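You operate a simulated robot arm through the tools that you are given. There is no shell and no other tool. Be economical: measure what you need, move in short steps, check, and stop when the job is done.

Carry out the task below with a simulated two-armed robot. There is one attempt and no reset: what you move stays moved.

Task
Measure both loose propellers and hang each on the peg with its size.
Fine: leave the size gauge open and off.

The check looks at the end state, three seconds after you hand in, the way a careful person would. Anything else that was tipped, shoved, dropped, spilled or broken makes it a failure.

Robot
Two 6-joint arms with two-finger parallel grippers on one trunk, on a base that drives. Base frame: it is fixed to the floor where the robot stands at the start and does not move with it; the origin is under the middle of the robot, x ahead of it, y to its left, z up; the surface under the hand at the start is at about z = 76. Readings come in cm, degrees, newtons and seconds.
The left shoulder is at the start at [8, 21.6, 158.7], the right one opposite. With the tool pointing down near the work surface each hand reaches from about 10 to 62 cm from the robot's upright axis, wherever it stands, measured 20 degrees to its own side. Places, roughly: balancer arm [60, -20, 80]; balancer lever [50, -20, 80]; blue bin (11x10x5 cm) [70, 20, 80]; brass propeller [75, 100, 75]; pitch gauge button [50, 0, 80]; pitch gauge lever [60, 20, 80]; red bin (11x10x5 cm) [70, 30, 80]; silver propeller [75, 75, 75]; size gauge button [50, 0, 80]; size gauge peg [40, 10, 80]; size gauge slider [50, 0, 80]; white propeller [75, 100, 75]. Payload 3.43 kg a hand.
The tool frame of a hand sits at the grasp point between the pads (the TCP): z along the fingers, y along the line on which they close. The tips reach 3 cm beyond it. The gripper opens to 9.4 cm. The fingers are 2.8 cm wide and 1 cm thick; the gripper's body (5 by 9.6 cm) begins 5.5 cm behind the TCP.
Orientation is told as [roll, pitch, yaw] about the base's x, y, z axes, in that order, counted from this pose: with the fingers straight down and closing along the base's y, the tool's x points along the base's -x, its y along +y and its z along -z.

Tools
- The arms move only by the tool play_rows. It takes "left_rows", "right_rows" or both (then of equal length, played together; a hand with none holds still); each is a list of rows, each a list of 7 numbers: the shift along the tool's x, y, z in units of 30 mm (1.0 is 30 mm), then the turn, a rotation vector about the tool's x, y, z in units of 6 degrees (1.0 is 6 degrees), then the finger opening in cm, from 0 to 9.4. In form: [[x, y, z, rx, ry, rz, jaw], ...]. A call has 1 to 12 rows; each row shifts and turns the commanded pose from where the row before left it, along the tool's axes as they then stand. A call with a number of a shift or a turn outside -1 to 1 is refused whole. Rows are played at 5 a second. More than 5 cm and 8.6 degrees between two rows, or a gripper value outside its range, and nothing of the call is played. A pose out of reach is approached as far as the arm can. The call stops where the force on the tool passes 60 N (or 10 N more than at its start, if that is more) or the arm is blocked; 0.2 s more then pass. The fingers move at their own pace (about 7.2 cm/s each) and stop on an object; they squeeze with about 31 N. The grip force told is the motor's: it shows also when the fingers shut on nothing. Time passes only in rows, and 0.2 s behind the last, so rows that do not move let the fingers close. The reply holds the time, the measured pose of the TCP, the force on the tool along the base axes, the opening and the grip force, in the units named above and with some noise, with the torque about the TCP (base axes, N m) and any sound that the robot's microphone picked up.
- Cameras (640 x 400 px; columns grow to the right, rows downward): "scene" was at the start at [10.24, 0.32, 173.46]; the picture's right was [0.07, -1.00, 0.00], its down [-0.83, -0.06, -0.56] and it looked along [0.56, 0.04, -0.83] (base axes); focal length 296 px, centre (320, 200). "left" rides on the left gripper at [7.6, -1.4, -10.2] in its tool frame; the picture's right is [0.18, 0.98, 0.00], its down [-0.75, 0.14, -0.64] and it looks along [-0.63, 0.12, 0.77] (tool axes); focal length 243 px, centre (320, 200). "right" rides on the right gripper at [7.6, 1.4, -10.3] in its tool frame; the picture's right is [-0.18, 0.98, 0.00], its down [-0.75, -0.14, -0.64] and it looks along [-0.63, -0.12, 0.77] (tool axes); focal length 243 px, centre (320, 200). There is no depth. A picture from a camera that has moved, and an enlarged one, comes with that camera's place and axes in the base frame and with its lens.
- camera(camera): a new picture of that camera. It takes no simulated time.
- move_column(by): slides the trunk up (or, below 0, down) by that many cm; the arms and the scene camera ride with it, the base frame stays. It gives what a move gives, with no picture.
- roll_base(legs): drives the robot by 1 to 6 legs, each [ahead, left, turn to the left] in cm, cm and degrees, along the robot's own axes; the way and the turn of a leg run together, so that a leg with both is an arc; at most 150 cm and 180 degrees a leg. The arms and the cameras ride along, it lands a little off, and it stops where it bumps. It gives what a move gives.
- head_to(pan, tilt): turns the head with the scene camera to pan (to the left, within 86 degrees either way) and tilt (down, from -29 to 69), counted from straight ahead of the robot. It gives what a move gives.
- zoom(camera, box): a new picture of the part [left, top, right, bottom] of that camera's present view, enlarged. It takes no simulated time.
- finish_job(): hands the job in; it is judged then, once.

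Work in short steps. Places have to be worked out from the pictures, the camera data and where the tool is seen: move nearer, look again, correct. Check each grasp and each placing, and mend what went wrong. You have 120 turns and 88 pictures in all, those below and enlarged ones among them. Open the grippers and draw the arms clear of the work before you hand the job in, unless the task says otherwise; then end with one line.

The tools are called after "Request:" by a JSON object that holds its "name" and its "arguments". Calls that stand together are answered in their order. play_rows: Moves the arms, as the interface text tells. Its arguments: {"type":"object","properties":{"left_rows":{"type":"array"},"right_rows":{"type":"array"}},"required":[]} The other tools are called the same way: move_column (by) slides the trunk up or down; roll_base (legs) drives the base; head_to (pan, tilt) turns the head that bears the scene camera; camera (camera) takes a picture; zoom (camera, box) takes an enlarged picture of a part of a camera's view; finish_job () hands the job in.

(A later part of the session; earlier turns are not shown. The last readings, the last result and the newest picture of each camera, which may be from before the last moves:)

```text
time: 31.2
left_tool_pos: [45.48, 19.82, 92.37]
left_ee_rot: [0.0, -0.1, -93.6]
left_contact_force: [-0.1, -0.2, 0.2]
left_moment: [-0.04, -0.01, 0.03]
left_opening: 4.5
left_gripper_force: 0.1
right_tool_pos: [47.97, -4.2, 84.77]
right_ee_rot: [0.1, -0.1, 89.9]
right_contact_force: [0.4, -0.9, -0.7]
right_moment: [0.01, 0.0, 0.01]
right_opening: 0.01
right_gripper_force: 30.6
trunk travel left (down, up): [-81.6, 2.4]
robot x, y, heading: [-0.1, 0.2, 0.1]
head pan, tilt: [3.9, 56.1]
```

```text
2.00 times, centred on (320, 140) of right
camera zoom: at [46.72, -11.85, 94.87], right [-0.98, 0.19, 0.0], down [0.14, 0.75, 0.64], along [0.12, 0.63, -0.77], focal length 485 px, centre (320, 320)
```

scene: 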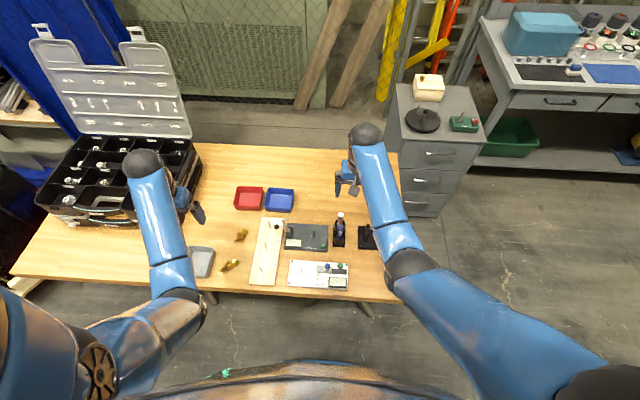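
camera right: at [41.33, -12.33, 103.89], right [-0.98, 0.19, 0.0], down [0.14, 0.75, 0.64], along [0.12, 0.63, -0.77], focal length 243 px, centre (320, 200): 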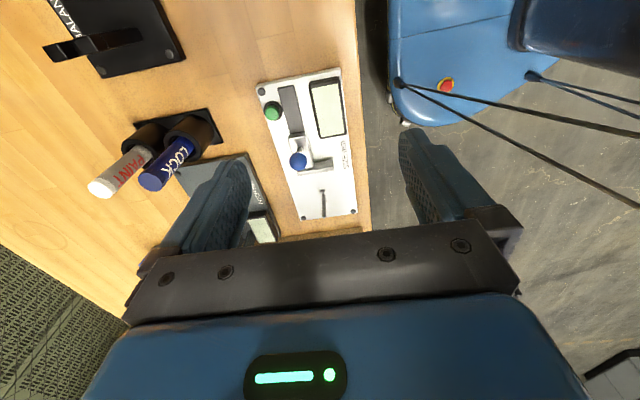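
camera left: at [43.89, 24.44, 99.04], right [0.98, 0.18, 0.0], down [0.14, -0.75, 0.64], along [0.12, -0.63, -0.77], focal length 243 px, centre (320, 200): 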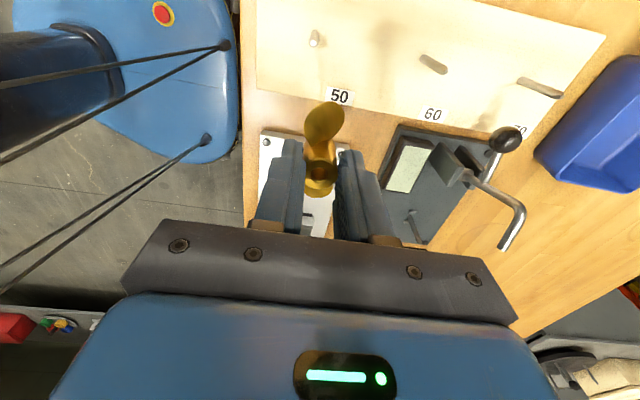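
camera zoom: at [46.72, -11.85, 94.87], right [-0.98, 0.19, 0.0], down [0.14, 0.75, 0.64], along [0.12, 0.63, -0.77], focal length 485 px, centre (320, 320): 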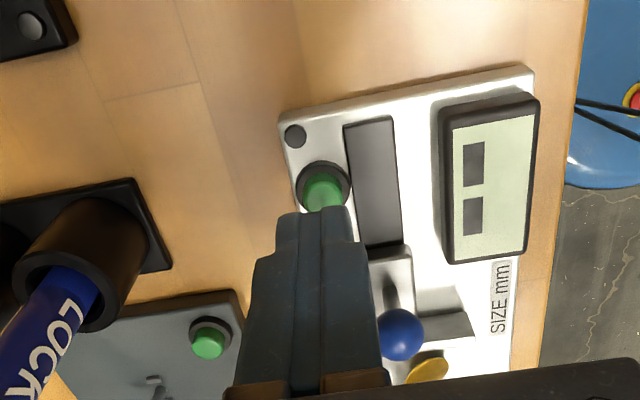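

Gauge is on ("--"). Now I go over the knob at ~[46.1, 0.3] with open fingers.

Request:
{"name": "play_rows", "arguments": {"right_rows": [[0, 0, -0.9, 0, 0, 0, 4], [0, 0, -0.3, 0, 0, 0, 4], [-0.75, 0.31, 0, 0, 0, 0, 4], [-0.75, 0.31, 0, 0, 0, 0, 4], [0, 0, 0, 0, 0, 0, 4]]}}

Request:
{"name": "zoom", "arguments": {"camera": "right", "box": [220, 60, 420, 260]}}

```text
time: 32.4
left_tool_pos: [45.57, 19.74, 92.45]
left_ee_rot: [-0.1, -0.1, -93.6]
left_contact_force: [-0.2, 0.4, 0.5]
left_moment: [-0.01, -0.01, -0.02]
left_opening: 4.49
left_gripper_force: 0.0
right_tool_pos: [46.21, 0.34, 88.28]
right_ee_rot: [0.1, 0.0, 89.9]
right_contact_force: [0.3, -0.5, 0.3]
right_moment: [0.02, 0.01, 0.05]
right_opening: 4.0
right_gripper_force: 0.0
trunk travel left (down, up): [-81.6, 2.4]
robot x, y, heading: [-0.06, 0.03, 0.1]
head pan, tilt: [3.9, 56.1]
```

```text
2.00 times, centred on (320, 160) of right
camera zoom: at [44.9, -7.29, 98.5], right [-0.98, 0.19, 0.0], down [0.14, 0.75, 0.64], along [0.12, 0.63, -0.77], focal length 485 px, centre (320, 280)
```

zoom: 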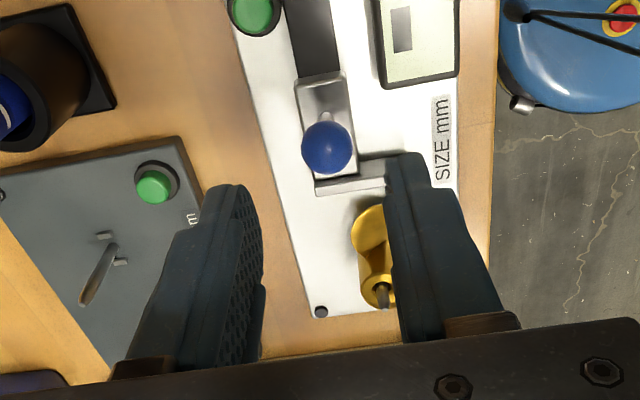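

Knob confirmed at ~[46.15, 0.4]. Descend around it and close.

Request:
{"name": "play_rows", "arguments": {"right_rows": [[0, 0, 0.75, 0, 0, 0, 4], [0, 0, 0.75, 0, 0, 0, 4], [0, 0, 0, 0, 0, 0, 4], [0, 0, 0, 0, 0, 0, 1], [0, 0, 0, 0, 0, 0, 1], [0, 0, 0, 0, 0, 0, 1]]}}

Request:
{"name": "zoom", "arguments": {"camera": "right", "box": [220, 60, 420, 260]}}

```text
time: 33.8
left_tool_pos: [45.36, 19.82, 92.44]
left_ee_rot: [-0.1, -0.1, -93.5]
left_contact_force: [0.0, 0.0, 1.0]
left_moment: [0.03, -0.02, 0.04]
left_opening: 4.5
left_gripper_force: 0.0
right_tool_pos: [45.82, 0.2, 83.76]
right_ee_rot: [0.2, 0.1, 89.9]
right_contact_force: [-10.6, 3.2, -7.3]
right_moment: [0.35, 0.28, 0.0]
right_opening: 1.9
right_gripper_force: 44.9
trunk travel left (down, up): [-81.6, 2.4]
robot x, y, heading: [-0.21, 0.19, 0.2]
head pan, tilt: [3.9, 56.1]
```

```text
2.00 times, centred on (320, 160) of right
camera zoom: at [44.72, -7.3, 93.98], right [-0.98, 0.19, 0.0], down [0.14, 0.75, 0.64], along [0.12, 0.63, -0.77], focal length 485 px, centre (320, 280)
```

zoom: 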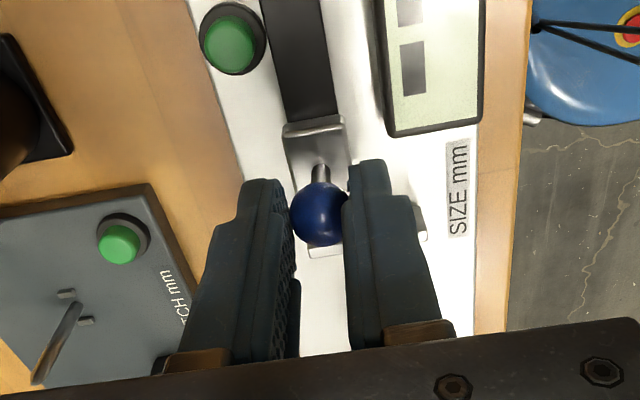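

Knob gripped but with −10 N side force; relieve −x 0.25 and then slide toward the propeller in small steps.

Request:
{"name": "play_rows", "arguments": {"right_rows": [[0, 0.08, -0.03, 0, 0, 0, 1], [-0.08, 0, 0, 0, 0, 0, 1], [-0.08, 0, 0, 0, 0, 0, 1], [-0.08, 0, 0, 0, 0, 0, 1], [-0.08, 0, 0, 0, 0, 0, 1], [0, 0, 0, 0, 0, 0, 1]]}}

Request:
{"name": "zoom", "arguments": {"camera": "right", "box": [220, 40, 420, 240]}}

```text
time: 35.2
left_tool_pos: [45.47, 19.93, 92.37]
left_ee_rot: [-0.1, -0.1, -93.6]
left_contact_force: [0.9, -0.7, 0.2]
left_moment: [-0.01, 0.02, 0.0]
left_opening: 4.52
left_gripper_force: 0.1
right_tool_pos: [45.98, 1.25, 83.83]
right_ee_rot: [0.1, 0.0, 89.9]
right_contact_force: [-4.4, 1.3, -20.1]
right_moment: [-0.69, 0.06, 0.07]
right_opening: 1.91
right_gripper_force: 44.4
trunk travel left (down, up): [-81.6, 2.4]
robot x, y, heading: [0.28, -0.23, -0.1]
head pan, tilt: [3.9, 56.1]
```

```text
2.00 times, centred on (320, 140) of right
camera zoom: at [44.7, -6.29, 93.98], right [-0.98, 0.19, 0.0], down [0.14, 0.75, 0.64], along [0.12, 0.63, -0.77], focal length 485 px, centre (320, 320)
```

zoom: 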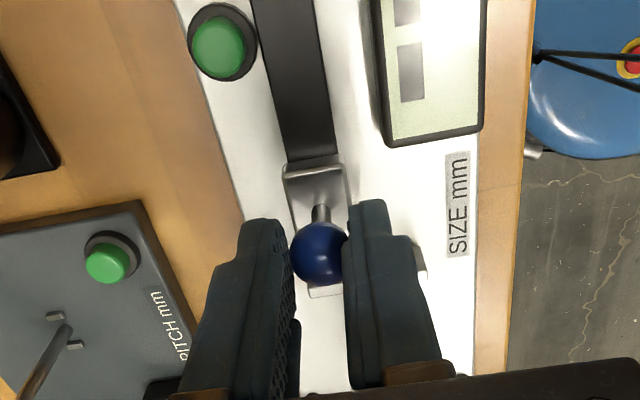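

Slider follows. Ease the hand down slightly (−20 N vertical) and continue.

Request:
{"name": "play_rows", "arguments": {"right_rows": [[-0.05, 0.03, 0.06, 0, 0, 0, 1], [-0.05, 0, 0, 0, 0, 0, 1], [-0.05, 0, 0, 0, 0, 0, 1], [0, 0, 0, 0, 0, 0, 1]]}}

Request:
{"name": "zoom", "arguments": {"camera": "scene", "box": [280, 250, 360, 300]}}

```text
time: 36.2
left_tool_pos: [45.53, 19.8, 92.46]
left_ee_rot: [0.0, 0.0, -93.6]
left_contact_force: [0.1, -0.2, -0.1]
left_moment: [-0.02, 0.0, 0.02]
left_opening: 4.53
left_gripper_force: 0.0
right_tool_pos: [46.07, 1.86, 83.9]
right_ee_rot: [-0.2, -0.1, 90.0]
right_contact_force: [-0.9, 1.9, 0.2]
right_moment: [-0.01, 0.03, 0.04]
right_opening: 1.91
right_gripper_force: 45.2
trunk travel left (down, up): [-81.6, 2.4]
robot x, y, heading: [-0.29, 0.04, -0.0]
head pan, tilt: [3.9, 56.1]
```

```text
8.00 times, centred on (320, 275) of scene
camera zoom: at [10.23, 0.34, 173.47], right [0.07, -1.0, 0.0], down [-0.83, -0.06, -0.56], along [0.56, 0.04, -0.83], focal length 2366 px, centre (320, -400)
```

zoom: 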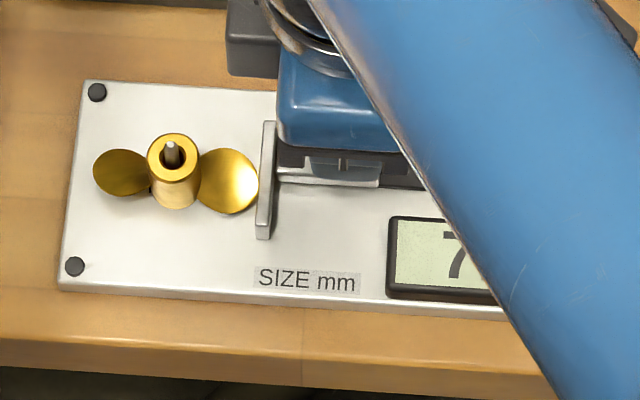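

Display reads "7…". Read fully from the right camera.

Request:
{"name": "camera", "arguments": {"camera": "right"}}

```text
49 pictures are left
camera right: at [44.64, -5.86, 93.96], right [-0.98, 0.19, 0.0], down [0.14, 0.75, 0.64], along [0.12, 0.63, -0.77], focal length 243 px, centre (320, 200)
```

right: 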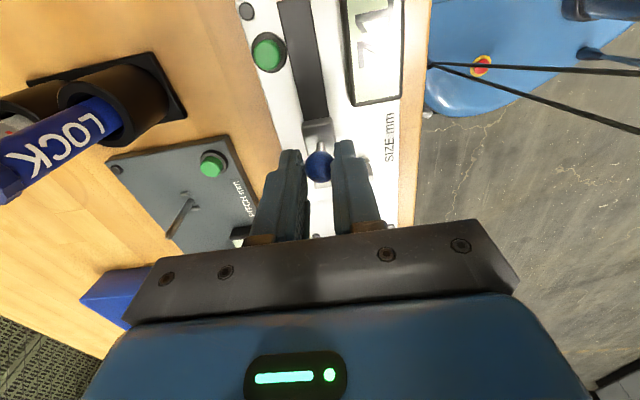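

Reads 7x, near but maybe not touching. Push a hair more until force builds.

Request:
{"name": "play_rows", "arguments": {"right_rows": [[-0.04, 0, 0, 0, 0, 0, 1], [-0.03, 0, 0, 0, 0, 0, 1], [0, 0, 0, 0, 0, 0, 1]]}}

Request:
{"name": "zoom", "arguments": {"camera": "right", "box": [300, 0, 440, 110]}}

```text
time: 37.0
left_tool_pos: [45.48, 19.72, 92.43]
left_ee_rot: [0.0, 0.0, -93.5]
left_contact_force: [-0.5, -0.7, 0.5]
left_moment: [0.01, 0.0, 0.01]
left_opening: 4.5
left_gripper_force: 0.1
right_tool_pos: [46.03, 1.92, 83.8]
right_ee_rot: [-0.2, -0.1, 89.9]
right_contact_force: [3.3, -3.0, 10.7]
right_moment: [0.15, -0.05, -0.04]
right_opening: 1.91
right_gripper_force: 45.2
trunk travel left (down, up): [-81.6, 2.4]
robot x, y, heading: [0.4, -0.3, 0.3]
head pan, tilt: [3.9, 56.1]
```

```text
3.64 times, centred on (370, 55) of right
camera zoom: at [44.63, -5.76, 93.96], right [-0.98, 0.19, 0.0], down [0.14, 0.75, 0.64], along [0.12, 0.63, -0.77], focal length 882 px, centre (138, 727)
```

zoom: 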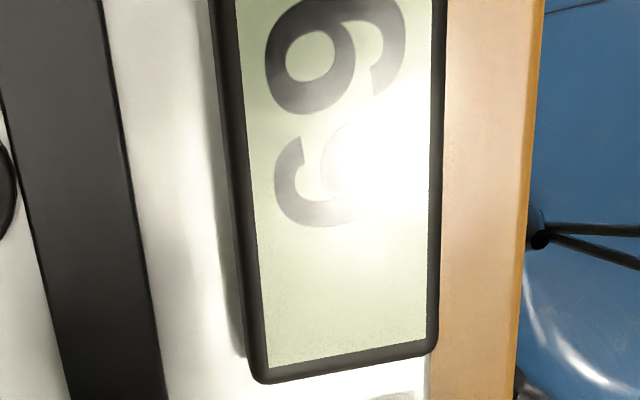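

69 mm → the 70 peg for this one. Slide back open to the original place, then release the knob and rise.

Request:
{"name": "play_rows", "arguments": {"right_rows": [[0.09, 0, -0.03, 0, 0, 0, 1], [0.09, 0, 0, 0, 0, 0, 1], [0.09, 0, 0, 0, 0, 0, 1], [0.09, 0, 0, 0, 0, 0, 1], [0.09, 0, 0, 0, 0, 0, 1], [0.09, 0, 0, 0, 0, 0, 1], [0, 0, 0, 0, 0, 0, 1]]}}

Request:
{"name": "play_rows", "arguments": {"right_rows": [[0, 0, 0, 0, 0, 0, 4], [0, 0, 0, 0, 0, 0, 4], [0, 0, -0.9, 0, 0, 0, 4], [0, 0, -0.9, 0, 0, 0, 4], [0.9, 0, -0.9, 0, 0, 0, 4], [0.9, 0, -0.9, 0, 0, 0, 4], [0, 0, -0.9, 0, 0, 0, 4], [0, 0, 0, 0, 0, 0, 4]]}}

Request:
{"name": "zoom", "arguments": {"camera": "right", "box": [240, 60, 400, 220]}}

```text
time: 38.6
left_tool_pos: [45.45, 19.84, 92.38]
left_ee_rot: [0.0, 0.0, -93.6]
left_contact_force: [-0.3, 0.0, -0.8]
left_moment: [0.02, 0.02, 0.0]
left_opening: 4.46
left_gripper_force: 0.0
right_tool_pos: [46.12, 0.25, 83.82]
right_ee_rot: [0.0, 0.0, 89.9]
right_contact_force: [10.9, -1.0, 9.4]
right_moment: [-0.17, -0.28, -0.02]
right_opening: 1.91
right_gripper_force: 44.5
trunk travel left (down, up): [-81.6, 2.4]
robot x, y, heading: [-0.03, -0.09, -0.0]
head pan, tilt: [3.9, 56.1]
```

```text
time: 40.4
left_tool_pos: [45.39, 19.73, 92.47]
left_ee_rot: [0.0, 0.0, -93.6]
left_contact_force: [-0.4, 0.1, 0.6]
left_moment: [0.0, -0.01, -0.01]
left_opening: 4.5
left_gripper_force: 0.1
right_tool_pos: [45.75, -5.16, 97.26]
right_ee_rot: [0.2, 0.0, 90.0]
right_contact_force: [0.6, -0.1, -0.5]
right_moment: [-0.02, 0.03, 0.0]
right_opening: 3.99
right_gripper_force: 0.0
trunk travel left (down, up): [-81.6, 2.4]
robot x, y, heading: [-0.15, -0.05, 0.2]
head pan, tilt: [3.9, 56.1]
```

```text
2.50 times, centred on (320, 140) of right
camera zoom: at [44.5, -12.74, 107.49], right [-0.98, 0.19, 0.0], down [0.14, 0.75, 0.64], along [0.12, 0.63, -0.77], focal length 606 px, centre (320, 350)
```

zoom: 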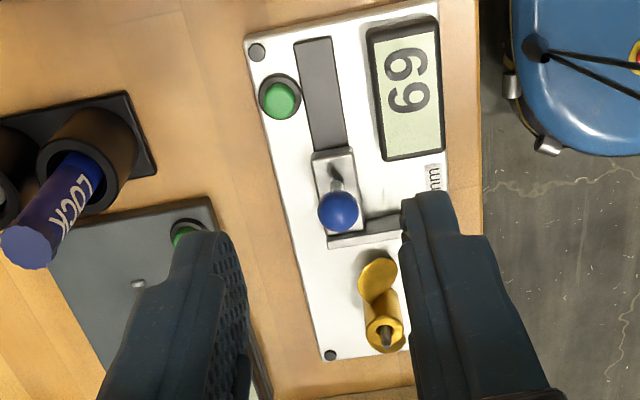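

Gauge reads 69; slider open. Return the left hand to the same grasp pose on prop B (right hand is clear at z 97, y −5).

Request:
{"name": "play_rows", "arguments": {"left_rows": [[-0.9, 0.007, 0, 0, 0, 0, 4.5], [-0.9, 0.007, 0, 0, 0, 0, 4.5], [-0.9, 0.007, 0, 0, 0, 0, 4.5], [-0.9, 0.007, 0, 0, 0, 0, 4.5], [0, 0, 0.89, 0, 0, 0, 4.5], [0, 0, 0.89, 0, 0, 0, 4.5], [0, 0, 0.89, 0, 0, 0, 4.5], [0, 0, 0.89, 0, 0, 0, 4.5], [0, 0, 0, 0, 0, 0, 4.5]]}}

Request:
{"name": "play_rows", "arguments": {"left_rows": [[0, 0, 0, 0, 0, 0, 0.5], [0, 0, 0, 0, 0, 0, 0.5], [0, 0, 0, 0, 0, 0, 0.5]]}}

Request:
{"name": "zoom", "arguments": {"camera": "right", "box": [240, 60, 400, 220]}}

```text
time: 42.4
left_tool_pos: [44.98, 8.98, 81.65]
left_ee_rot: [0.1, 0.0, -93.6]
left_contact_force: [-0.3, 0.6, 0.3]
left_moment: [0.0, -0.01, 0.02]
left_opening: 4.5
left_gripper_force: 0.0
right_tool_pos: [45.93, -5.0, 97.29]
right_ee_rot: [0.0, 0.0, 89.9]
right_contact_force: [-0.2, -0.4, 0.1]
right_moment: [0.04, -0.01, 0.01]
right_opening: 4.0
right_gripper_force: 0.1
trunk travel left (down, up): [-81.6, 2.4]
robot x, y, heading: [-0.23, -0.09, -0.2]
head pan, tilt: [3.9, 56.1]
```

```text
time: 43.2
left_tool_pos: [44.89, 9.11, 81.54]
left_ee_rot: [-0.1, 0.0, -93.5]
left_contact_force: [-7.9, -0.4, -2.2]
left_moment: [-0.04, 0.33, -0.03]
left_opening: 2.27
left_gripper_force: 30.3
right_tool_pos: [45.79, -5.1, 97.33]
right_ee_rot: [0.0, 0.0, 89.9]
right_contact_force: [-0.7, -0.7, -0.3]
right_moment: [-0.02, 0.01, 0.0]
right_opening: 3.99
right_gripper_force: 0.1
trunk travel left (down, up): [-81.6, 2.4]
robot x, y, heading: [-0.36, -0.11, 0.1]
head pan, tilt: [3.9, 56.1]
```

```text
2.50 times, centred on (320, 140) of right
camera zoom: at [44.42, -12.77, 107.49], right [-0.98, 0.19, 0.0], down [0.14, 0.75, 0.64], along [0.12, 0.63, -0.77], focal length 606 px, centre (320, 350)
```

zoom: 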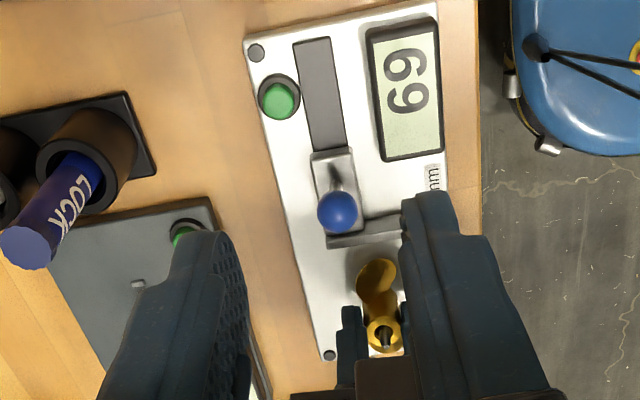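

Gripped, slight −x load; relieve it while lifting straight up off the peg.

Request:
{"name": "play_rows", "arguments": {"left_rows": [[0, -0.05, 0, 0, 0, 0, 0.5], [0, 0, -0.3, 0, 0, 0, 0.5], [0, 0, -0.4, 0, 0, 0, 0.5], [0, 0, -0.5, 0, 0, 0, 0.5], [0, 0, -0.6, 0, 0, 0, 0.5], [0, 0, -0.7, 0, 0, 0, 0.5], [0, 0, 0, 0, 0, 0, 0.5]]}}

Request:
{"name": "zoom", "arguments": {"camera": "scene", "box": [230, 190, 380, 300]}}

```text
time: 44.8
left_tool_pos: [44.72, 9.06, 89.19]
left_ee_rot: [0.0, 0.1, -93.5]
left_contact_force: [0.6, -0.8, -0.7]
left_moment: [0.01, 0.05, 0.0]
left_opening: 2.25
left_gripper_force: 31.1
right_tool_pos: [45.9, -5.05, 97.3]
right_ee_rot: [0.1, -0.1, 89.9]
right_contact_force: [0.2, -0.3, -0.9]
right_moment: [0.04, -0.01, -0.01]
right_opening: 4.01
right_gripper_force: 0.0
trunk travel left (down, up): [-81.6, 2.4]
robot x, y, heading: [0.0, -0.1, 0.0]
head pan, tilt: [3.9, 56.1]
```

```text
3.64 times, centred on (305, 245) of scene
camera zoom: at [10.26, 0.32, 173.46], right [0.07, -1.0, 0.0], down [-0.83, -0.06, -0.56], along [0.56, 0.04, -0.83], focal length 1075 px, centre (374, 36)
```

zoom: 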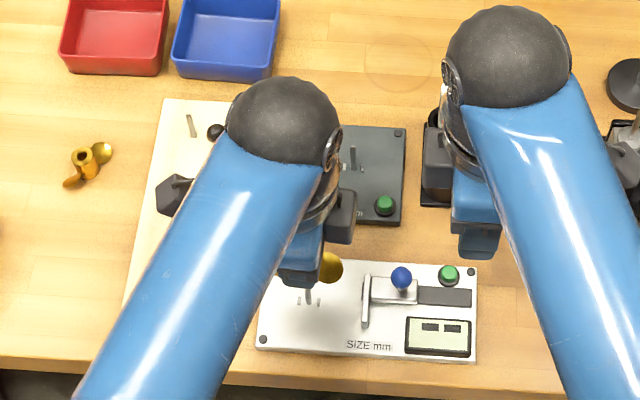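

Prop B is free. Carry it high to near [56, 27] so the left camera can measure the 60 and 70 pegs beside it.

Request:
{"name": "play_rows", "arguments": {"left_rows": [[0, 0, -0.67, 0, 0, 0, 0.5], [0.6, 0, -0.67, 0, 0, 0, 0.5], [0.95, 0, 0, 0, 0, 0, 0.5], [0.95, 0, 0, 0, 0, 0, 0.5], [0.95, 0.1, 0, 0, 0, 0, 0.5], [0.95, 0.48, 0, 0, 0, 0, 0.5], [0.95, 0.7, 0, 0, 0, 0, 0.5], [0.87, 0.7, 0, 0, 0, 0, 0.5], [0, 0.7, 0, 0, 0, 0, 0.5], [0, 0.7, 0, 0, 0, 0, 0.5], [0, 0, 0, 0, 0, 0, 0.5]]}}

Request:
{"name": "camera", "arguments": {"camera": "left"}}

```text
time: 47.2
left_tool_pos: [56.18, 27.06, 93.14]
left_ee_rot: [0.0, -0.1, -93.6]
left_contact_force: [0.3, -0.7, -0.9]
left_moment: [0.04, 0.04, -0.02]
left_opening: 2.23
left_gripper_force: 31.4
right_tool_pos: [45.96, -5.08, 97.25]
right_ee_rot: [0.0, 0.0, 90.0]
right_contact_force: [0.1, -0.4, 0.3]
right_moment: [0.03, 0.01, -0.02]
right_opening: 4.01
right_gripper_force: 0.0
trunk travel left (down, up): [-81.6, 2.4]
robot x, y, heading: [0.01, 0.04, -0.0]
head pan, tilt: [3.9, 56.1]
```

```text
44 pictures are left
camera left: at [55.01, 34.8, 103.48], right [0.99, 0.12, 0.0], down [0.09, -0.76, 0.64], along [0.08, -0.64, -0.77], focal length 243 px, centre (320, 200)
```

left: 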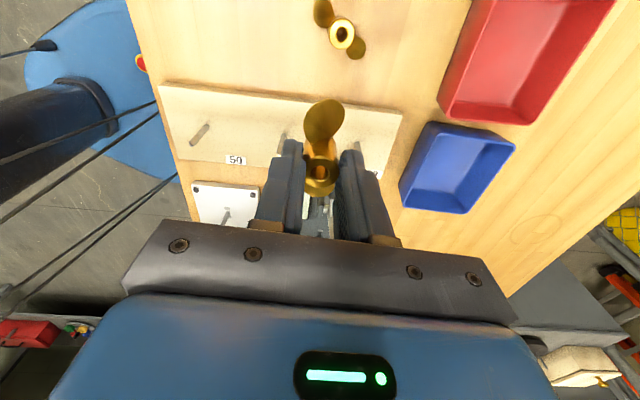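

Peg 70 hides behind a finger; shift −4 cm in x to see it.

Request:
{"name": "play_rows", "arguments": {"left_rows": [[0, -0.7, 0, 0, 0, 0, 0.5], [0, -0.7, 0, 0, 0, 0, 0.5], [0, 0, 0, 0, 0, 0, 0.5]]}}

Request:
{"name": "zoom", "arguments": {"camera": "left", "box": [290, 80, 450, 200]}}

```text
time: 48.0
left_tool_pos: [51.84, 27.27, 93.17]
left_ee_rot: [0.0, 0.0, -93.5]
left_contact_force: [0.4, 0.2, -0.8]
left_moment: [-0.01, -0.02, 0.0]
left_opening: 2.26
left_gripper_force: 31.1
right_tool_pos: [45.86, -5.11, 97.29]
right_ee_rot: [0.0, 0.0, 89.9]
right_contact_force: [-0.4, 1.0, 0.6]
right_moment: [0.0, 0.0, 0.0]
right_opening: 4.01
right_gripper_force: 0.1
trunk travel left (down, up): [-81.6, 2.4]
robot x, y, heading: [-0.03, -0.0, -0.1]
head pan, tilt: [3.9, 56.1]
```

```text
3.33 times, centred on (370, 140) of left
camera zoom: at [50.77, 35.04, 103.51], right [0.99, 0.12, 0.0], down [0.09, -0.76, 0.64], along [0.08, -0.64, -0.77], focal length 809 px, centre (153, 400)
```

zoom: 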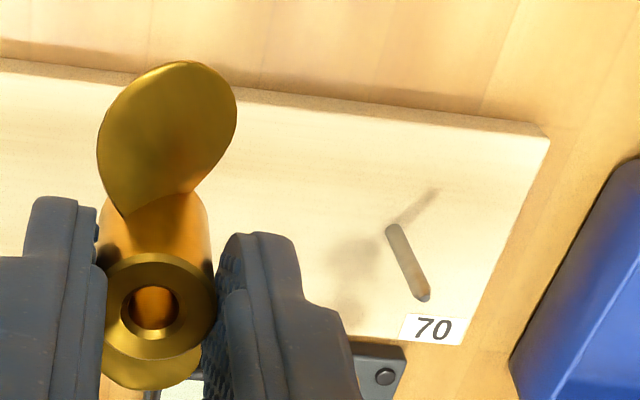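

Peg 70 at ≈[61.0, 22.35], top z ≈ 82. Move the prop over it at full height and bring the right camera up to observe.

Request:
{"name": "play_rows", "arguments": {"left_rows": [[-0.36, 0.79, 0, 0, 0, 0, 0.5], [-0.36, 0.79, 0, 0, 0, 0, 0.5], [-0.36, 0.79, 0, 0, 0, 0, 0.5], [-0.37, 0.78, 0, 0, 0, 0, 0.5], [0, 0, 0, 0, 0, 0, 0.5]], "right_rows": [[0, 0, -0.85, 0, 0, 0, 9.4], [-0.7, 0, -0.85, 0, 0, 0, 9.4], [-0.7, 0, -0.85, 0, 0, 0, 9.4], [-0.7, 0, -0.85, 0, 0, 0, 9.4], [-0.6, 0, 0, 0, 0, 0, 9.4]]}}

Request:
{"name": "camera", "arguments": {"camera": "right"}}

```text
time: 49.2
left_tool_pos: [61.05, 22.4, 93.1]
left_ee_rot: [0.0, -0.1, -93.6]
left_contact_force: [-0.6, 0.4, -1.3]
left_moment: [0.01, -0.01, -0.02]
left_opening: 2.28
left_gripper_force: 31.0
right_tool_pos: [46.77, 3.66, 105.02]
right_ee_rot: [-0.1, 0.0, 89.9]
right_contact_force: [0.0, -0.2, -0.2]
right_moment: [0.03, 0.05, 0.0]
right_opening: 9.4
right_gripper_force: 0.0
right hand out of reach, approached as far as the arm can: row 3, 4
trunk travel left (down, up): [-81.6, 2.4]
robot x, y, heading: [-0.43, -0.2, 0.2]
head pan, tilt: [3.9, 56.1]
```

```text
42 pictures are left
camera right: at [45.48, -4.0, 115.15], right [-0.98, 0.19, 0.0], down [0.14, 0.75, 0.64], along [0.12, 0.63, -0.77], focal length 243 px, centre (320, 200)
```

right: 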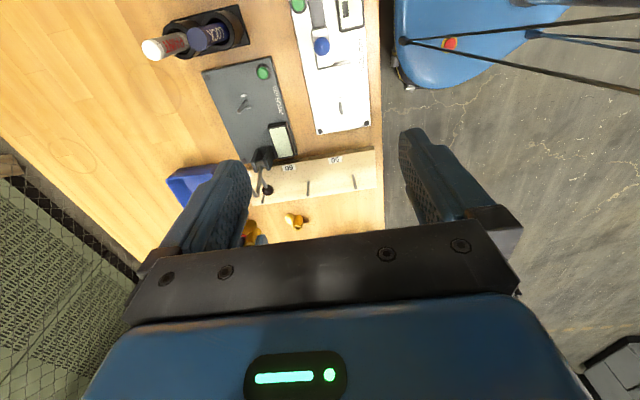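

Left reach is fine. Zoom in on the 70 peg area.

Request:
{"name": "zoom", "arguments": {"camera": "right", "box": [220, 140, 320, 250]}}

```text
3.64 times, centred on (270, 195) of right
camera zoom: at [45.48, -4.0, 115.15], right [-0.98, 0.19, 0.0], down [0.14, 0.75, 0.64], along [0.12, 0.63, -0.77], focal length 882 px, centre (502, 218)
```

zoom: 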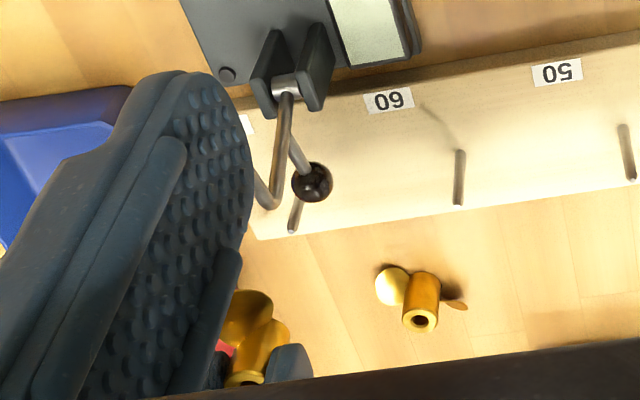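

The pitch-lever knob (≈[59.05, 19.1, 82]) is 3.7 cm from peg 70. I turn the prop +16° so both blade and fingers clear it, lower to z≈88, and check.

Request:
{"name": "play_rows", "arguments": {"left_rows": [[0, 0, 0, 0, 0, -0.89, 0.5], [0, 0, 0, 0, 0, -0.89, 0.5], [0, 0, 0, 0, 0, -0.89, 0.5], [0, 0, 0.8, 0, 0, 0, 0.5], [0, 0, 0.8, 0, 0, 0, 0.5], [0, 0, 0, 0, 0, 0, 0.5]]}}

Request:
{"name": "zoom", "arguments": {"camera": "right", "box": [220, 140, 320, 250]}}

Request:
{"name": "zoom", "arguments": {"camera": "scene", "box": [240, 200, 310, 260]}}

```text
time: 50.6
left_tool_pos: [61.06, 22.43, 88.52]
left_ee_rot: [0.0, 0.0, -77.6]
left_contact_force: [-0.2, -0.2, -0.5]
left_moment: [0.0, -0.01, -0.02]
left_opening: 2.24
left_gripper_force: 31.0
right_tool_pos: [46.75, 3.58, 104.99]
right_ee_rot: [0.0, -0.1, 90.0]
right_contact_force: [0.0, 0.0, 0.6]
right_moment: [0.03, -0.02, -0.03]
right_opening: 9.4
right_gripper_force: 0.1
trunk travel left (down, up): [-81.6, 2.4]
robot x, y, heading: [-0.35, -0.11, -0.1]
head pan, tilt: [3.9, 56.1]
```

```text
3.64 times, centred on (270, 195) of right
camera zoom: at [45.46, -4.08, 115.13], right [-0.98, 0.19, 0.0], down [0.14, 0.75, 0.64], along [0.12, 0.63, -0.77], focal length 882 px, centre (502, 218)
```

zoom: 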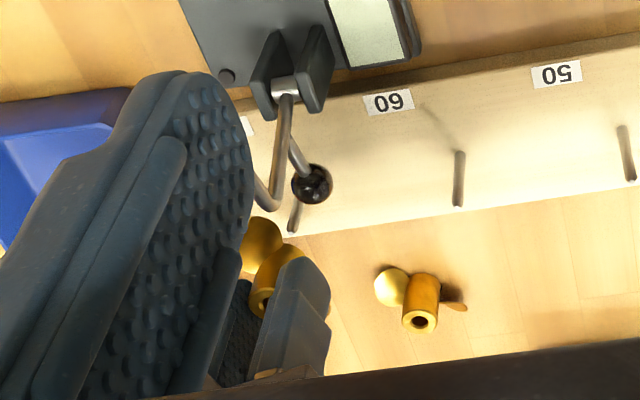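

```text
6.67 times, centred on (275, 230) of scene
camera zoom: at [10.25, 0.33, 173.46], right [0.07, -1.0, 0.0], down [-0.83, -0.06, -0.56], along [0.56, 0.04, -0.83], focal length 1972 px, centre (620, 0)
```

zoom: 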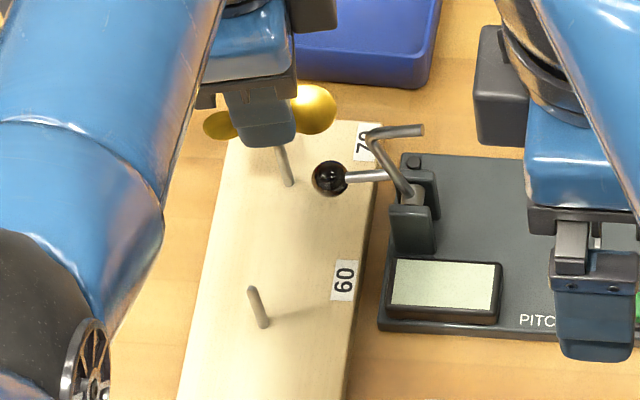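

Hub and peg agree within ~1–2 mm from both cameras. Descend gently until the bore meets the peg.

Request:
{"name": "play_rows", "arguments": {"left_rows": [[0, 0, 0.2, 0, 0, 0, 0.5], [0, 0, 0.2, 0, 0, 0, 0.5], [0, 0, 0.15, 0, 0, 0, 0.5], [0, 0, 0.15, 0, 0, 0, 0.5], [0, 0, 0.1, 0, 0, 0, 0.5], [0, 0, 0.1, 0, 0, 0, 0.5], [0, 0, 0, 0, 0, 0, 0.5]]}}

Request:
{"name": "zoom", "arguments": {"camera": "right", "box": [220, 140, 320, 250]}}

```text
time: 52.2
left_tool_pos: [60.94, 22.33, 85.74]
left_ee_rot: [-0.1, 0.0, -77.5]
left_contact_force: [-0.4, -0.3, -0.9]
left_moment: [-0.01, 0.0, 0.0]
left_opening: 2.25
left_gripper_force: 30.3
right_tool_pos: [46.86, 3.59, 105.06]
right_ee_rot: [0.0, 0.1, 90.0]
right_contact_force: [0.3, -0.5, -0.6]
right_moment: [0.0, 0.0, 0.0]
right_opening: 9.39
right_gripper_force: 0.1
trunk travel left (down, up): [-81.6, 2.4]
robot x, y, heading: [-0.24, -0.13, 0.2]
head pan, tilt: [3.9, 56.1]
```

```text
3.64 times, centred on (270, 195) of right
camera zoom: at [45.47, -4.09, 115.13], right [-0.98, 0.19, 0.0], down [0.14, 0.75, 0.64], along [0.12, 0.63, -0.77], focal length 882 px, centre (502, 218)
```

zoom: 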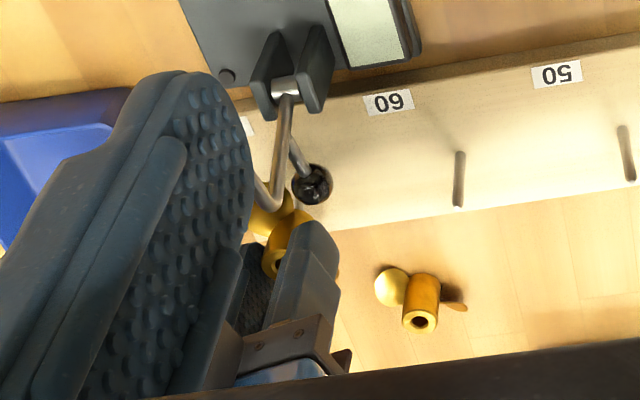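

Still free. Continue 1.2 cm more.

Request:
{"name": "play_rows", "arguments": {"left_rows": [[0, 0, 0.1, 0, 0, 0, 0.5], [0, 0, 0.1, 0, 0, 0, 0.5], [0, 0, 0.1, 0, 0, 0, 0.5], [0, 0, 0.1, 0, 0, 0, 0.5], [0, 0, 0, 0, 0, 0, 0.5]]}}

Request:
{"name": "zoom", "arguments": {"camera": "scene", "box": [250, 205, 290, 240]}}

```text
time: 53.4
left_tool_pos: [61.01, 22.36, 84.47]
left_ee_rot: [0.0, 0.1, -77.6]
left_contact_force: [1.7, -0.6, -0.9]
left_moment: [0.02, -0.04, 0.03]
left_opening: 2.21
left_gripper_force: 30.9
right_tool_pos: [46.73, 3.62, 105.02]
right_ee_rot: [0.1, 0.0, 89.9]
right_contact_force: [0.7, -0.4, -0.5]
right_moment: [-0.03, 0.03, 0.0]
right_opening: 9.4
right_gripper_force: 0.0
trunk travel left (down, up): [-81.6, 2.4]
robot x, y, heading: [0.19, -0.12, 0.1]
head pan, tilt: [3.9, 56.1]
```

```text
11.43 times, centred on (270, 222) of scene
camera zoom: at [10.3, 0.32, 173.46], right [0.07, -1.0, 0.0], down [-0.83, -0.06, -0.56], along [0.56, 0.04, -0.83], focal length 3380 px, centre (891, -57)
```

zoom: 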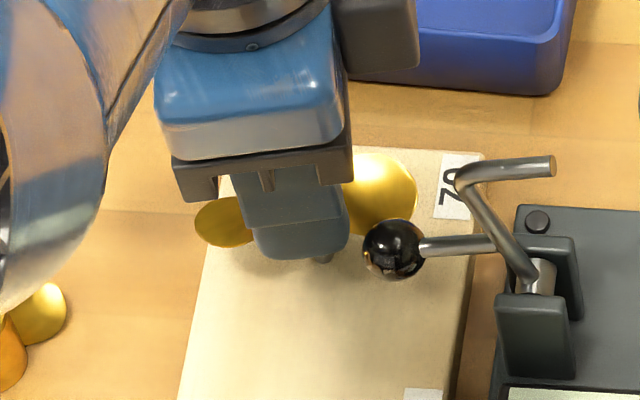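

Light side contact only; bore is on the peg and the knob is clear. Continue 1.2 cm.

Request:
{"name": "play_rows", "arguments": {"left_rows": [[0, 0.01, 0.1, 0, 0, 0, 0.5], [0, 0, 0.1, 0, 0, 0, 0.5], [0, 0, 0.1, 0, 0, 0, 0.5], [0, 0, 0.1, 0, 0, 0, 0.5], [0, 0, 0, 0, 0, 0, 0.5]]}}

Request:
{"name": "zoom", "arguments": {"camera": "scene", "box": [250, 205, 290, 240]}}

```text
time: 54.6
left_tool_pos: [60.36, 22.37, 83.88]
left_ee_rot: [0.1, 0.0, -77.6]
left_contact_force: [2.8, -0.1, 0.3]
left_moment: [-0.02, -0.11, 0.01]
left_opening: 2.24
left_gripper_force: 30.5
left hand out of reach, approached as far as the arm can: row 1, 3
right_tool_pos: [46.89, 3.56, 104.9]
right_ee_rot: [0.1, 0.0, 89.9]
right_contact_force: [0.5, 0.0, 0.1]
right_moment: [-0.03, -0.02, -0.04]
right_opening: 9.39
right_gripper_force: 0.0
trunk travel left (down, up): [-81.6, 2.4]
robot x, y, heading: [-0.1, -0.02, 0.0]
head pan, tilt: [3.9, 56.1]
```

```text
11.43 times, centred on (270, 222) of scene
camera zoom: at [10.33, 0.3, 173.46], right [0.07, -1.0, 0.0], down [-0.83, -0.06, -0.56], along [0.56, 0.04, -0.83], focal length 3380 px, centre (891, -57)
```

zoom: 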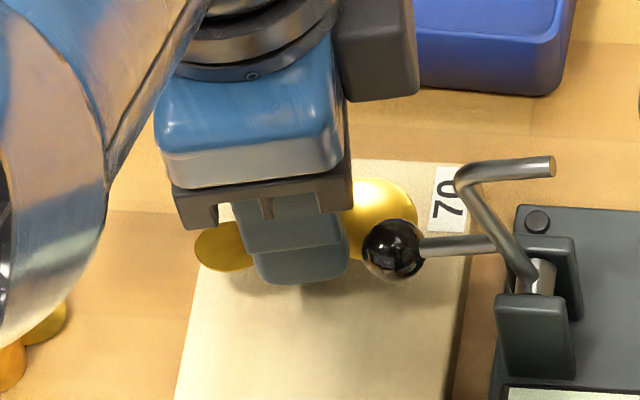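

The arm ran out of reach and tugged the loose peg board ~0.4 cm toward −x. I raise back while still on the peg so the hand pushes the board back to its place.

Request:
{"name": "play_rows", "arguments": {"left_rows": [[0, 0, -0.2, 0, 0, 0, 0.5], [0, 0, -0.25, 0, 0, 0, 0.5], [0, 0.05, 0, 0, 0, 0, 0.5], [0, 0, 0, 0, 0, 0, 0.5]]}}

Request:
{"name": "zoom", "arguments": {"camera": "scene", "box": [250, 205, 290, 240]}}

```text
time: 55.6
left_tool_pos: [60.78, 22.46, 85.08]
left_ee_rot: [0.0, 0.0, -77.6]
left_contact_force: [-0.7, 1.0, -0.7]
left_moment: [0.02, -0.02, 0.03]
left_opening: 2.26
left_gripper_force: 30.9
right_tool_pos: [46.76, 3.61, 104.94]
right_ee_rot: [0.0, 0.0, 89.9]
right_contact_force: [0.2, -0.3, 0.2]
right_moment: [0.0, -0.01, -0.01]
right_opening: 9.4
right_gripper_force: 0.1
trunk travel left (down, up): [-81.6, 2.4]
robot x, y, heading: [0.01, -0.11, 0.2]
head pan, tilt: [3.9, 56.1]
```

```text
11.43 times, centred on (270, 222) of scene
camera zoom: at [10.31, 0.33, 173.46], right [0.07, -1.0, 0.0], down [-0.83, -0.06, -0.56], along [0.56, 0.04, -0.83], focal length 3380 px, centre (891, -57)
```

zoom: 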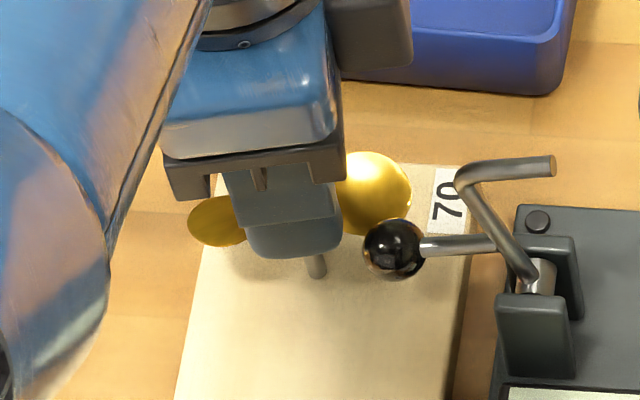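

Board is still ~0.4 cm off; I'll push it back via the peg when placing. First lift clear and lower the trunk 12 cm to gain reach.

Request:
{"name": "play_rows", "arguments": {"left_rows": [[0, 0, -0.5, 0, 0, 0, 0.5], [0, 0, -0.9, 0, 0, 0, 0.5], [0, 0, -0.95, 0, 0, 0, 0.5], [0, 0, -0.95, 0, 0, 0, 0.5], [0, 0, -0.95, 0, 0, 0, 0.5], [0, 0, -0.95, 0, 0, 0, 0.5], [0, 0, -0.9, 0, 0, 0, 0.5], [0, 0, 0, 0, 0, 0, 0.5]]}}

Request:
{"name": "move_column", "arguments": {"by": -12}}

Request:
{"name": "zoom", "arguments": {"camera": "scene", "box": [200, 180, 400, 320]}}

```text
time: 57.4
left_tool_pos: [60.57, 22.36, 103.55]
left_ee_rot: [-0.1, -0.1, -77.5]
left_contact_force: [0.0, 1.1, 0.0]
left_moment: [0.0, 0.03, 0.02]
left_opening: 2.25
left_gripper_force: 31.5
right_tool_pos: [46.8, 3.57, 104.91]
right_ee_rot: [0.0, 0.0, 89.9]
right_contact_force: [-1.3, -0.5, 0.3]
right_moment: [-0.01, -0.03, 0.0]
right_opening: 9.4
right_gripper_force: 0.2
trunk travel left (down, up): [-81.6, 2.4]
robot x, y, heading: [0.11, 0.05, -0.0]
head pan, tilt: [3.9, 56.1]
```

```text
time: 58.9
left_tool_pos: [60.62, 22.43, 91.47]
left_ee_rot: [0.0, 0.0, -77.5]
left_contact_force: [0.4, 0.8, -0.5]
left_moment: [0.03, -0.04, -0.01]
left_opening: 2.27
left_gripper_force: 30.7
right_tool_pos: [46.83, 3.54, 93.01]
right_ee_rot: [0.0, 0.0, 89.9]
right_contact_force: [0.0, -0.3, 0.0]
right_moment: [-0.01, 0.01, 0.02]
right_opening: 9.4
right_gripper_force: 0.0
trunk travel left (down, up): [-69.6, 14.4]
robot x, y, heading: [-0.11, -0.26, 0.0]
head pan, tilt: [3.9, 56.1]
```

```text
2.86 times, centred on (300, 250) of scene
camera zoom: at [10.25, 0.32, 161.47], right [0.07, -1.0, 0.0], down [-0.83, -0.06, -0.56], along [0.56, 0.04, -0.83], focal length 845 px, centre (377, 57)
```

zoom: 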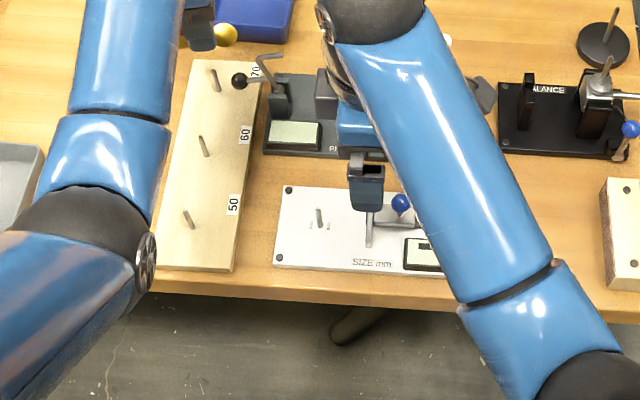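

Trunk lowered. Peg is now at about [60.5, 22.4]; descend over it again in steps.

Request:
{"name": "play_rows", "arguments": {"left_rows": [[-0.01, -0.033, 0.5, 0, 0, 0, 0.5], [0, 0, 0.5, 0, 0, 0, 0.5], [0, 0, 0.4, 0, 0, 0, 0.5], [0, 0, 0.2, 0, 0, 0, 0.5], [0, 0, 0.1, 0, 0, 0, 0.5], [0, 0, 0.1, 0, 0, 0, 0.5], [0, 0, 0.1, 0, 0, 0, 0.5], [0, 0, 0, 0, 0, 0, 0.5]]}}

Request:
{"name": "zoom", "arguments": {"camera": "scene", "box": [240, 180, 300, 230]}}

```text
time: 60.7
left_tool_pos: [60.62, 22.55, 85.67]
left_ee_rot: [0.1, 0.1, -77.6]
left_contact_force: [0.0, 0.0, -1.4]
left_moment: [-0.04, 0.03, 0.02]
left_opening: 2.21
left_gripper_force: 30.9
right_tool_pos: [46.84, 3.56, 92.86]
right_ee_rot: [0.0, 0.0, 89.8]
right_contact_force: [0.7, 0.4, 0.8]
right_moment: [0.04, 0.0, 0.0]
right_opening: 9.38
right_gripper_force: 0.1
trunk travel left (down, up): [-69.6, 14.4]
robot x, y, heading: [0.15, -0.25, 0.1]
head pan, tilt: [3.9, 56.1]
```

```text
8.00 times, centred on (270, 205) of scene
camera zoom: at [10.27, 0.32, 161.46], right [0.07, -1.0, 0.0], down [-0.83, -0.06, -0.56], along [0.56, 0.04, -0.83], focal length 2366 px, centre (720, 160)
```

zoom: 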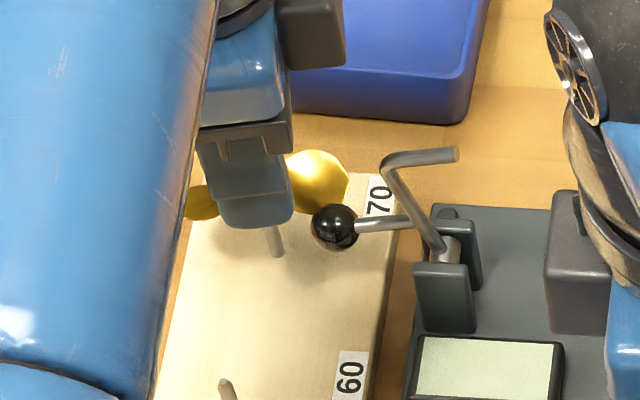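

The scene view suggests the hub is ~0.3 cm too far +y relative to the peg. Raise a bit, shift −y 0.25, recheck.

Request:
{"name": "play_rows", "arguments": {"left_rows": [[0, 0, -0.3, 0, 0, 0, 0.5], [-0.081, -0.018, 0, 0, 0, 0, 0.5], [0, 0, 0, 0, 0, 0, 0.5]]}}

Request:
{"name": "zoom", "arguments": {"camera": "scene", "box": [250, 190, 290, 222]}}

Request:
{"name": "zoom", "arguments": {"camera": "right", "box": [190, 120, 320, 250]}}

```text
time: 61.5
left_tool_pos: [60.73, 22.11, 86.71]
left_ee_rot: [0.0, 0.0, -77.6]
left_contact_force: [0.6, -0.8, -0.1]
left_moment: [-0.01, -0.03, 0.0]
left_opening: 2.25
left_gripper_force: 31.2
right_tool_pos: [46.72, 3.56, 92.9]
right_ee_rot: [0.1, -0.1, 89.9]
right_contact_force: [0.1, -0.1, -0.1]
right_moment: [-0.02, -0.05, -0.02]
right_opening: 9.39
right_gripper_force: 0.1
trunk travel left (down, up): [-69.6, 14.4]
robot x, y, heading: [-0.11, -0.16, 0.0]
head pan, tilt: [3.9, 56.1]
```

```text
12.50 times, centred on (270, 206) of scene
camera zoom: at [10.27, 0.33, 161.46], right [0.07, -1.0, 0.0], down [-0.83, -0.06, -0.56], along [0.56, 0.04, -0.83], focal length 3697 px, centre (945, 125)
```

zoom: 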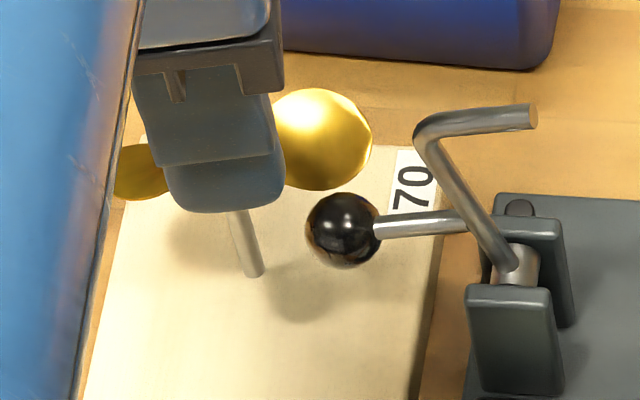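

```text
3.08 times, centred on (255, 185) of right
camera zoom: at [45.47, -4.08, 103.12], right [-0.98, 0.19, 0.0], down [0.14, 0.75, 0.64], along [0.12, 0.63, -0.77], focal length 746 px, centre (520, 246)
```

zoom: 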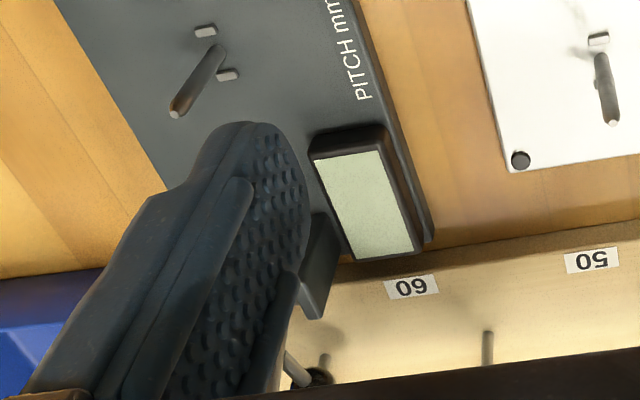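

Projection gives peg at [60.5, 22.3]. Fine-shift +0.13 y and descend.

Request:
{"name": "play_rows", "arguments": {"left_rows": [[0.045, -0.01, 0, 0, 0, 0, 0.5], [0, 0, 0.15, 0, 0, 0, 0.5], [0, 0, 0.15, 0, 0, 0, 0.5], [0, 0, 0.12, 0, 0, 0, 0.5], [0, 0, 0.1, 0, 0, 0, 0.5], [0, 0, 0.1, 0, 0, 0, 0.5], [0, 0, 0.1, 0, 0, 0, 0.5], [0, 0, 0, 0, 0, 0, 0.5]]}}

Request:
{"name": "zoom", "arguments": {"camera": "scene", "box": [250, 190, 290, 222]}}

```text
time: 63.3
left_tool_pos: [60.45, 22.27, 84.41]
left_ee_rot: [0.0, 0.0, -77.6]
left_contact_force: [-0.4, -0.1, -1.1]
left_moment: [0.04, 0.01, 0.01]
left_opening: 2.25
left_gripper_force: 30.9
right_tool_pos: [46.78, 3.62, 92.95]
right_ee_rot: [0.0, 0.0, 89.9]
right_contact_force: [-0.2, 0.4, 0.2]
right_moment: [0.02, 0.0, 0.01]
right_opening: 9.41
right_gripper_force: 0.1
trunk travel left (down, up): [-69.6, 14.4]
robot x, y, heading: [-0.2, 0.14, 0.1]
head pan, tilt: [3.9, 56.1]
```

```text
12.50 times, centred on (270, 206) of scene
camera zoom: at [10.26, 0.33, 161.46], right [0.07, -1.0, 0.0], down [-0.83, -0.06, -0.56], along [0.56, 0.04, -0.83], focal length 3697 px, centre (945, 125)
```

zoom: 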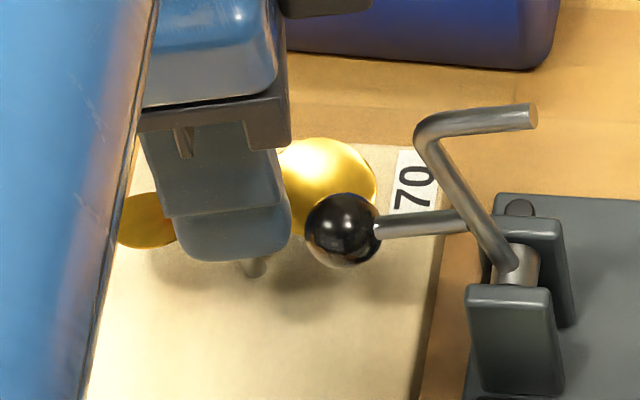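

Engaged on the peg with no force. Now push +x ~0.7 cm so the peg carries the board back to its place.

Request:
{"name": "play_rows", "arguments": {"left_rows": [[-0.011, 0.05, 0, 0, 0, 0, 0.5], [-0.011, 0.05, 0, 0, 0, 0, 0.5], [-0.011, 0.05, 0, 0, 0, 0, 0.5], [-0.011, 0.05, 0, 0, 0, 0, 0.5], [-0.011, 0.05, 0, 0, 0, 0, 0.5], [0, 0, 0, 0, 0, 0, 0.5]]}}

Request:
{"name": "zoom", "arguments": {"camera": "scene", "box": [250, 190, 290, 222]}}

```text
time: 64.7
left_tool_pos: [61.22, 22.19, 84.47]
left_ee_rot: [0.0, 0.0, -77.6]
left_contact_force: [-3.4, -0.2, 0.0]
left_moment: [0.03, 0.1, 0.01]
left_opening: 2.28
left_gripper_force: 31.4
right_tool_pos: [46.81, 3.49, 92.91]
right_ee_rot: [-0.1, 0.0, 89.9]
right_contact_force: [-0.3, 0.0, 0.1]
right_moment: [-0.02, 0.0, 0.02]
right_opening: 9.43
right_gripper_force: 0.0
trunk travel left (down, up): [-69.6, 14.4]
robot x, y, heading: [-0.39, 0.12, -0.3]
head pan, tilt: [3.9, 56.1]
```

```text
12.50 times, centred on (270, 206) of scene
camera zoom: at [10.21, 0.32, 161.46], right [0.07, -1.0, 0.0], down [-0.83, -0.06, -0.56], along [0.56, 0.04, -0.83], focal length 3697 px, centre (945, 125)
```

zoom: 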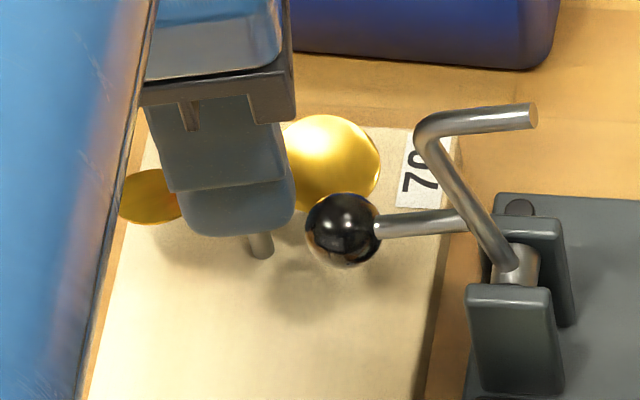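

Board is back to its original relation with the lever. Back off slightly to centre and lower the rest of the way.

Request:
{"name": "play_rows", "arguments": {"left_rows": [[0.01, -0.05, 0, 0, 0, 0, 0.5], [0, 0, 0.12, 0, 0, 0, 0.5], [0, 0, 0.12, 0, 0, 0, 0.5], [0, 0, 0.12, 0, 0, 0, 0.5], [0, 0, 0.12, 0, 0, 0, 0.5], [0, 0, 0, 0, 0, 0, 0.5]]}}

Request:
{"name": "zoom", "arguments": {"camera": "scene", "box": [250, 190, 290, 222]}}

```text
time: 66.1
left_tool_pos: [61.18, 22.27, 83.06]
left_ee_rot: [0.0, 0.0, -77.7]
left_contact_force: [0.7, -0.2, -0.9]
left_moment: [0.0, -0.04, 0.0]
left_opening: 2.24
left_gripper_force: 31.1
right_tool_pos: [46.75, 3.59, 92.88]
right_ee_rot: [-0.1, 0.0, 89.8]
right_contact_force: [-1.0, 0.2, 0.0]
right_moment: [0.02, 0.0, 0.0]
right_opening: 9.39
right_gripper_force: 0.0
trunk travel left (down, up): [-69.6, 14.4]
robot x, y, heading: [-0.32, 0.14, 0.3]
head pan, tilt: [3.9, 56.1]
```

```text
12.50 times, centred on (270, 206) of scene
camera zoom: at [10.26, 0.32, 161.46], right [0.07, -1.0, 0.0], down [-0.83, -0.06, -0.56], along [0.56, 0.04, -0.83], focal length 3697 px, centre (945, 125)
```

zoom: 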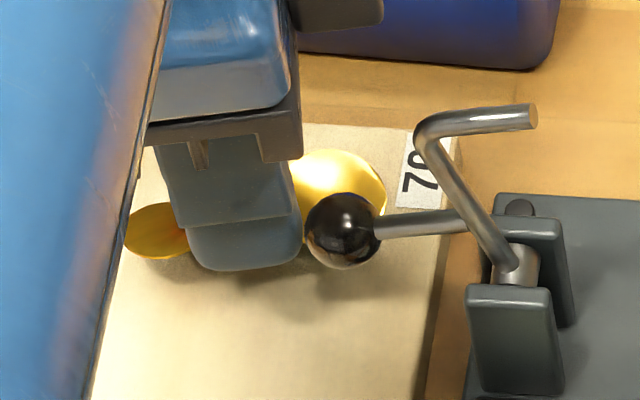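

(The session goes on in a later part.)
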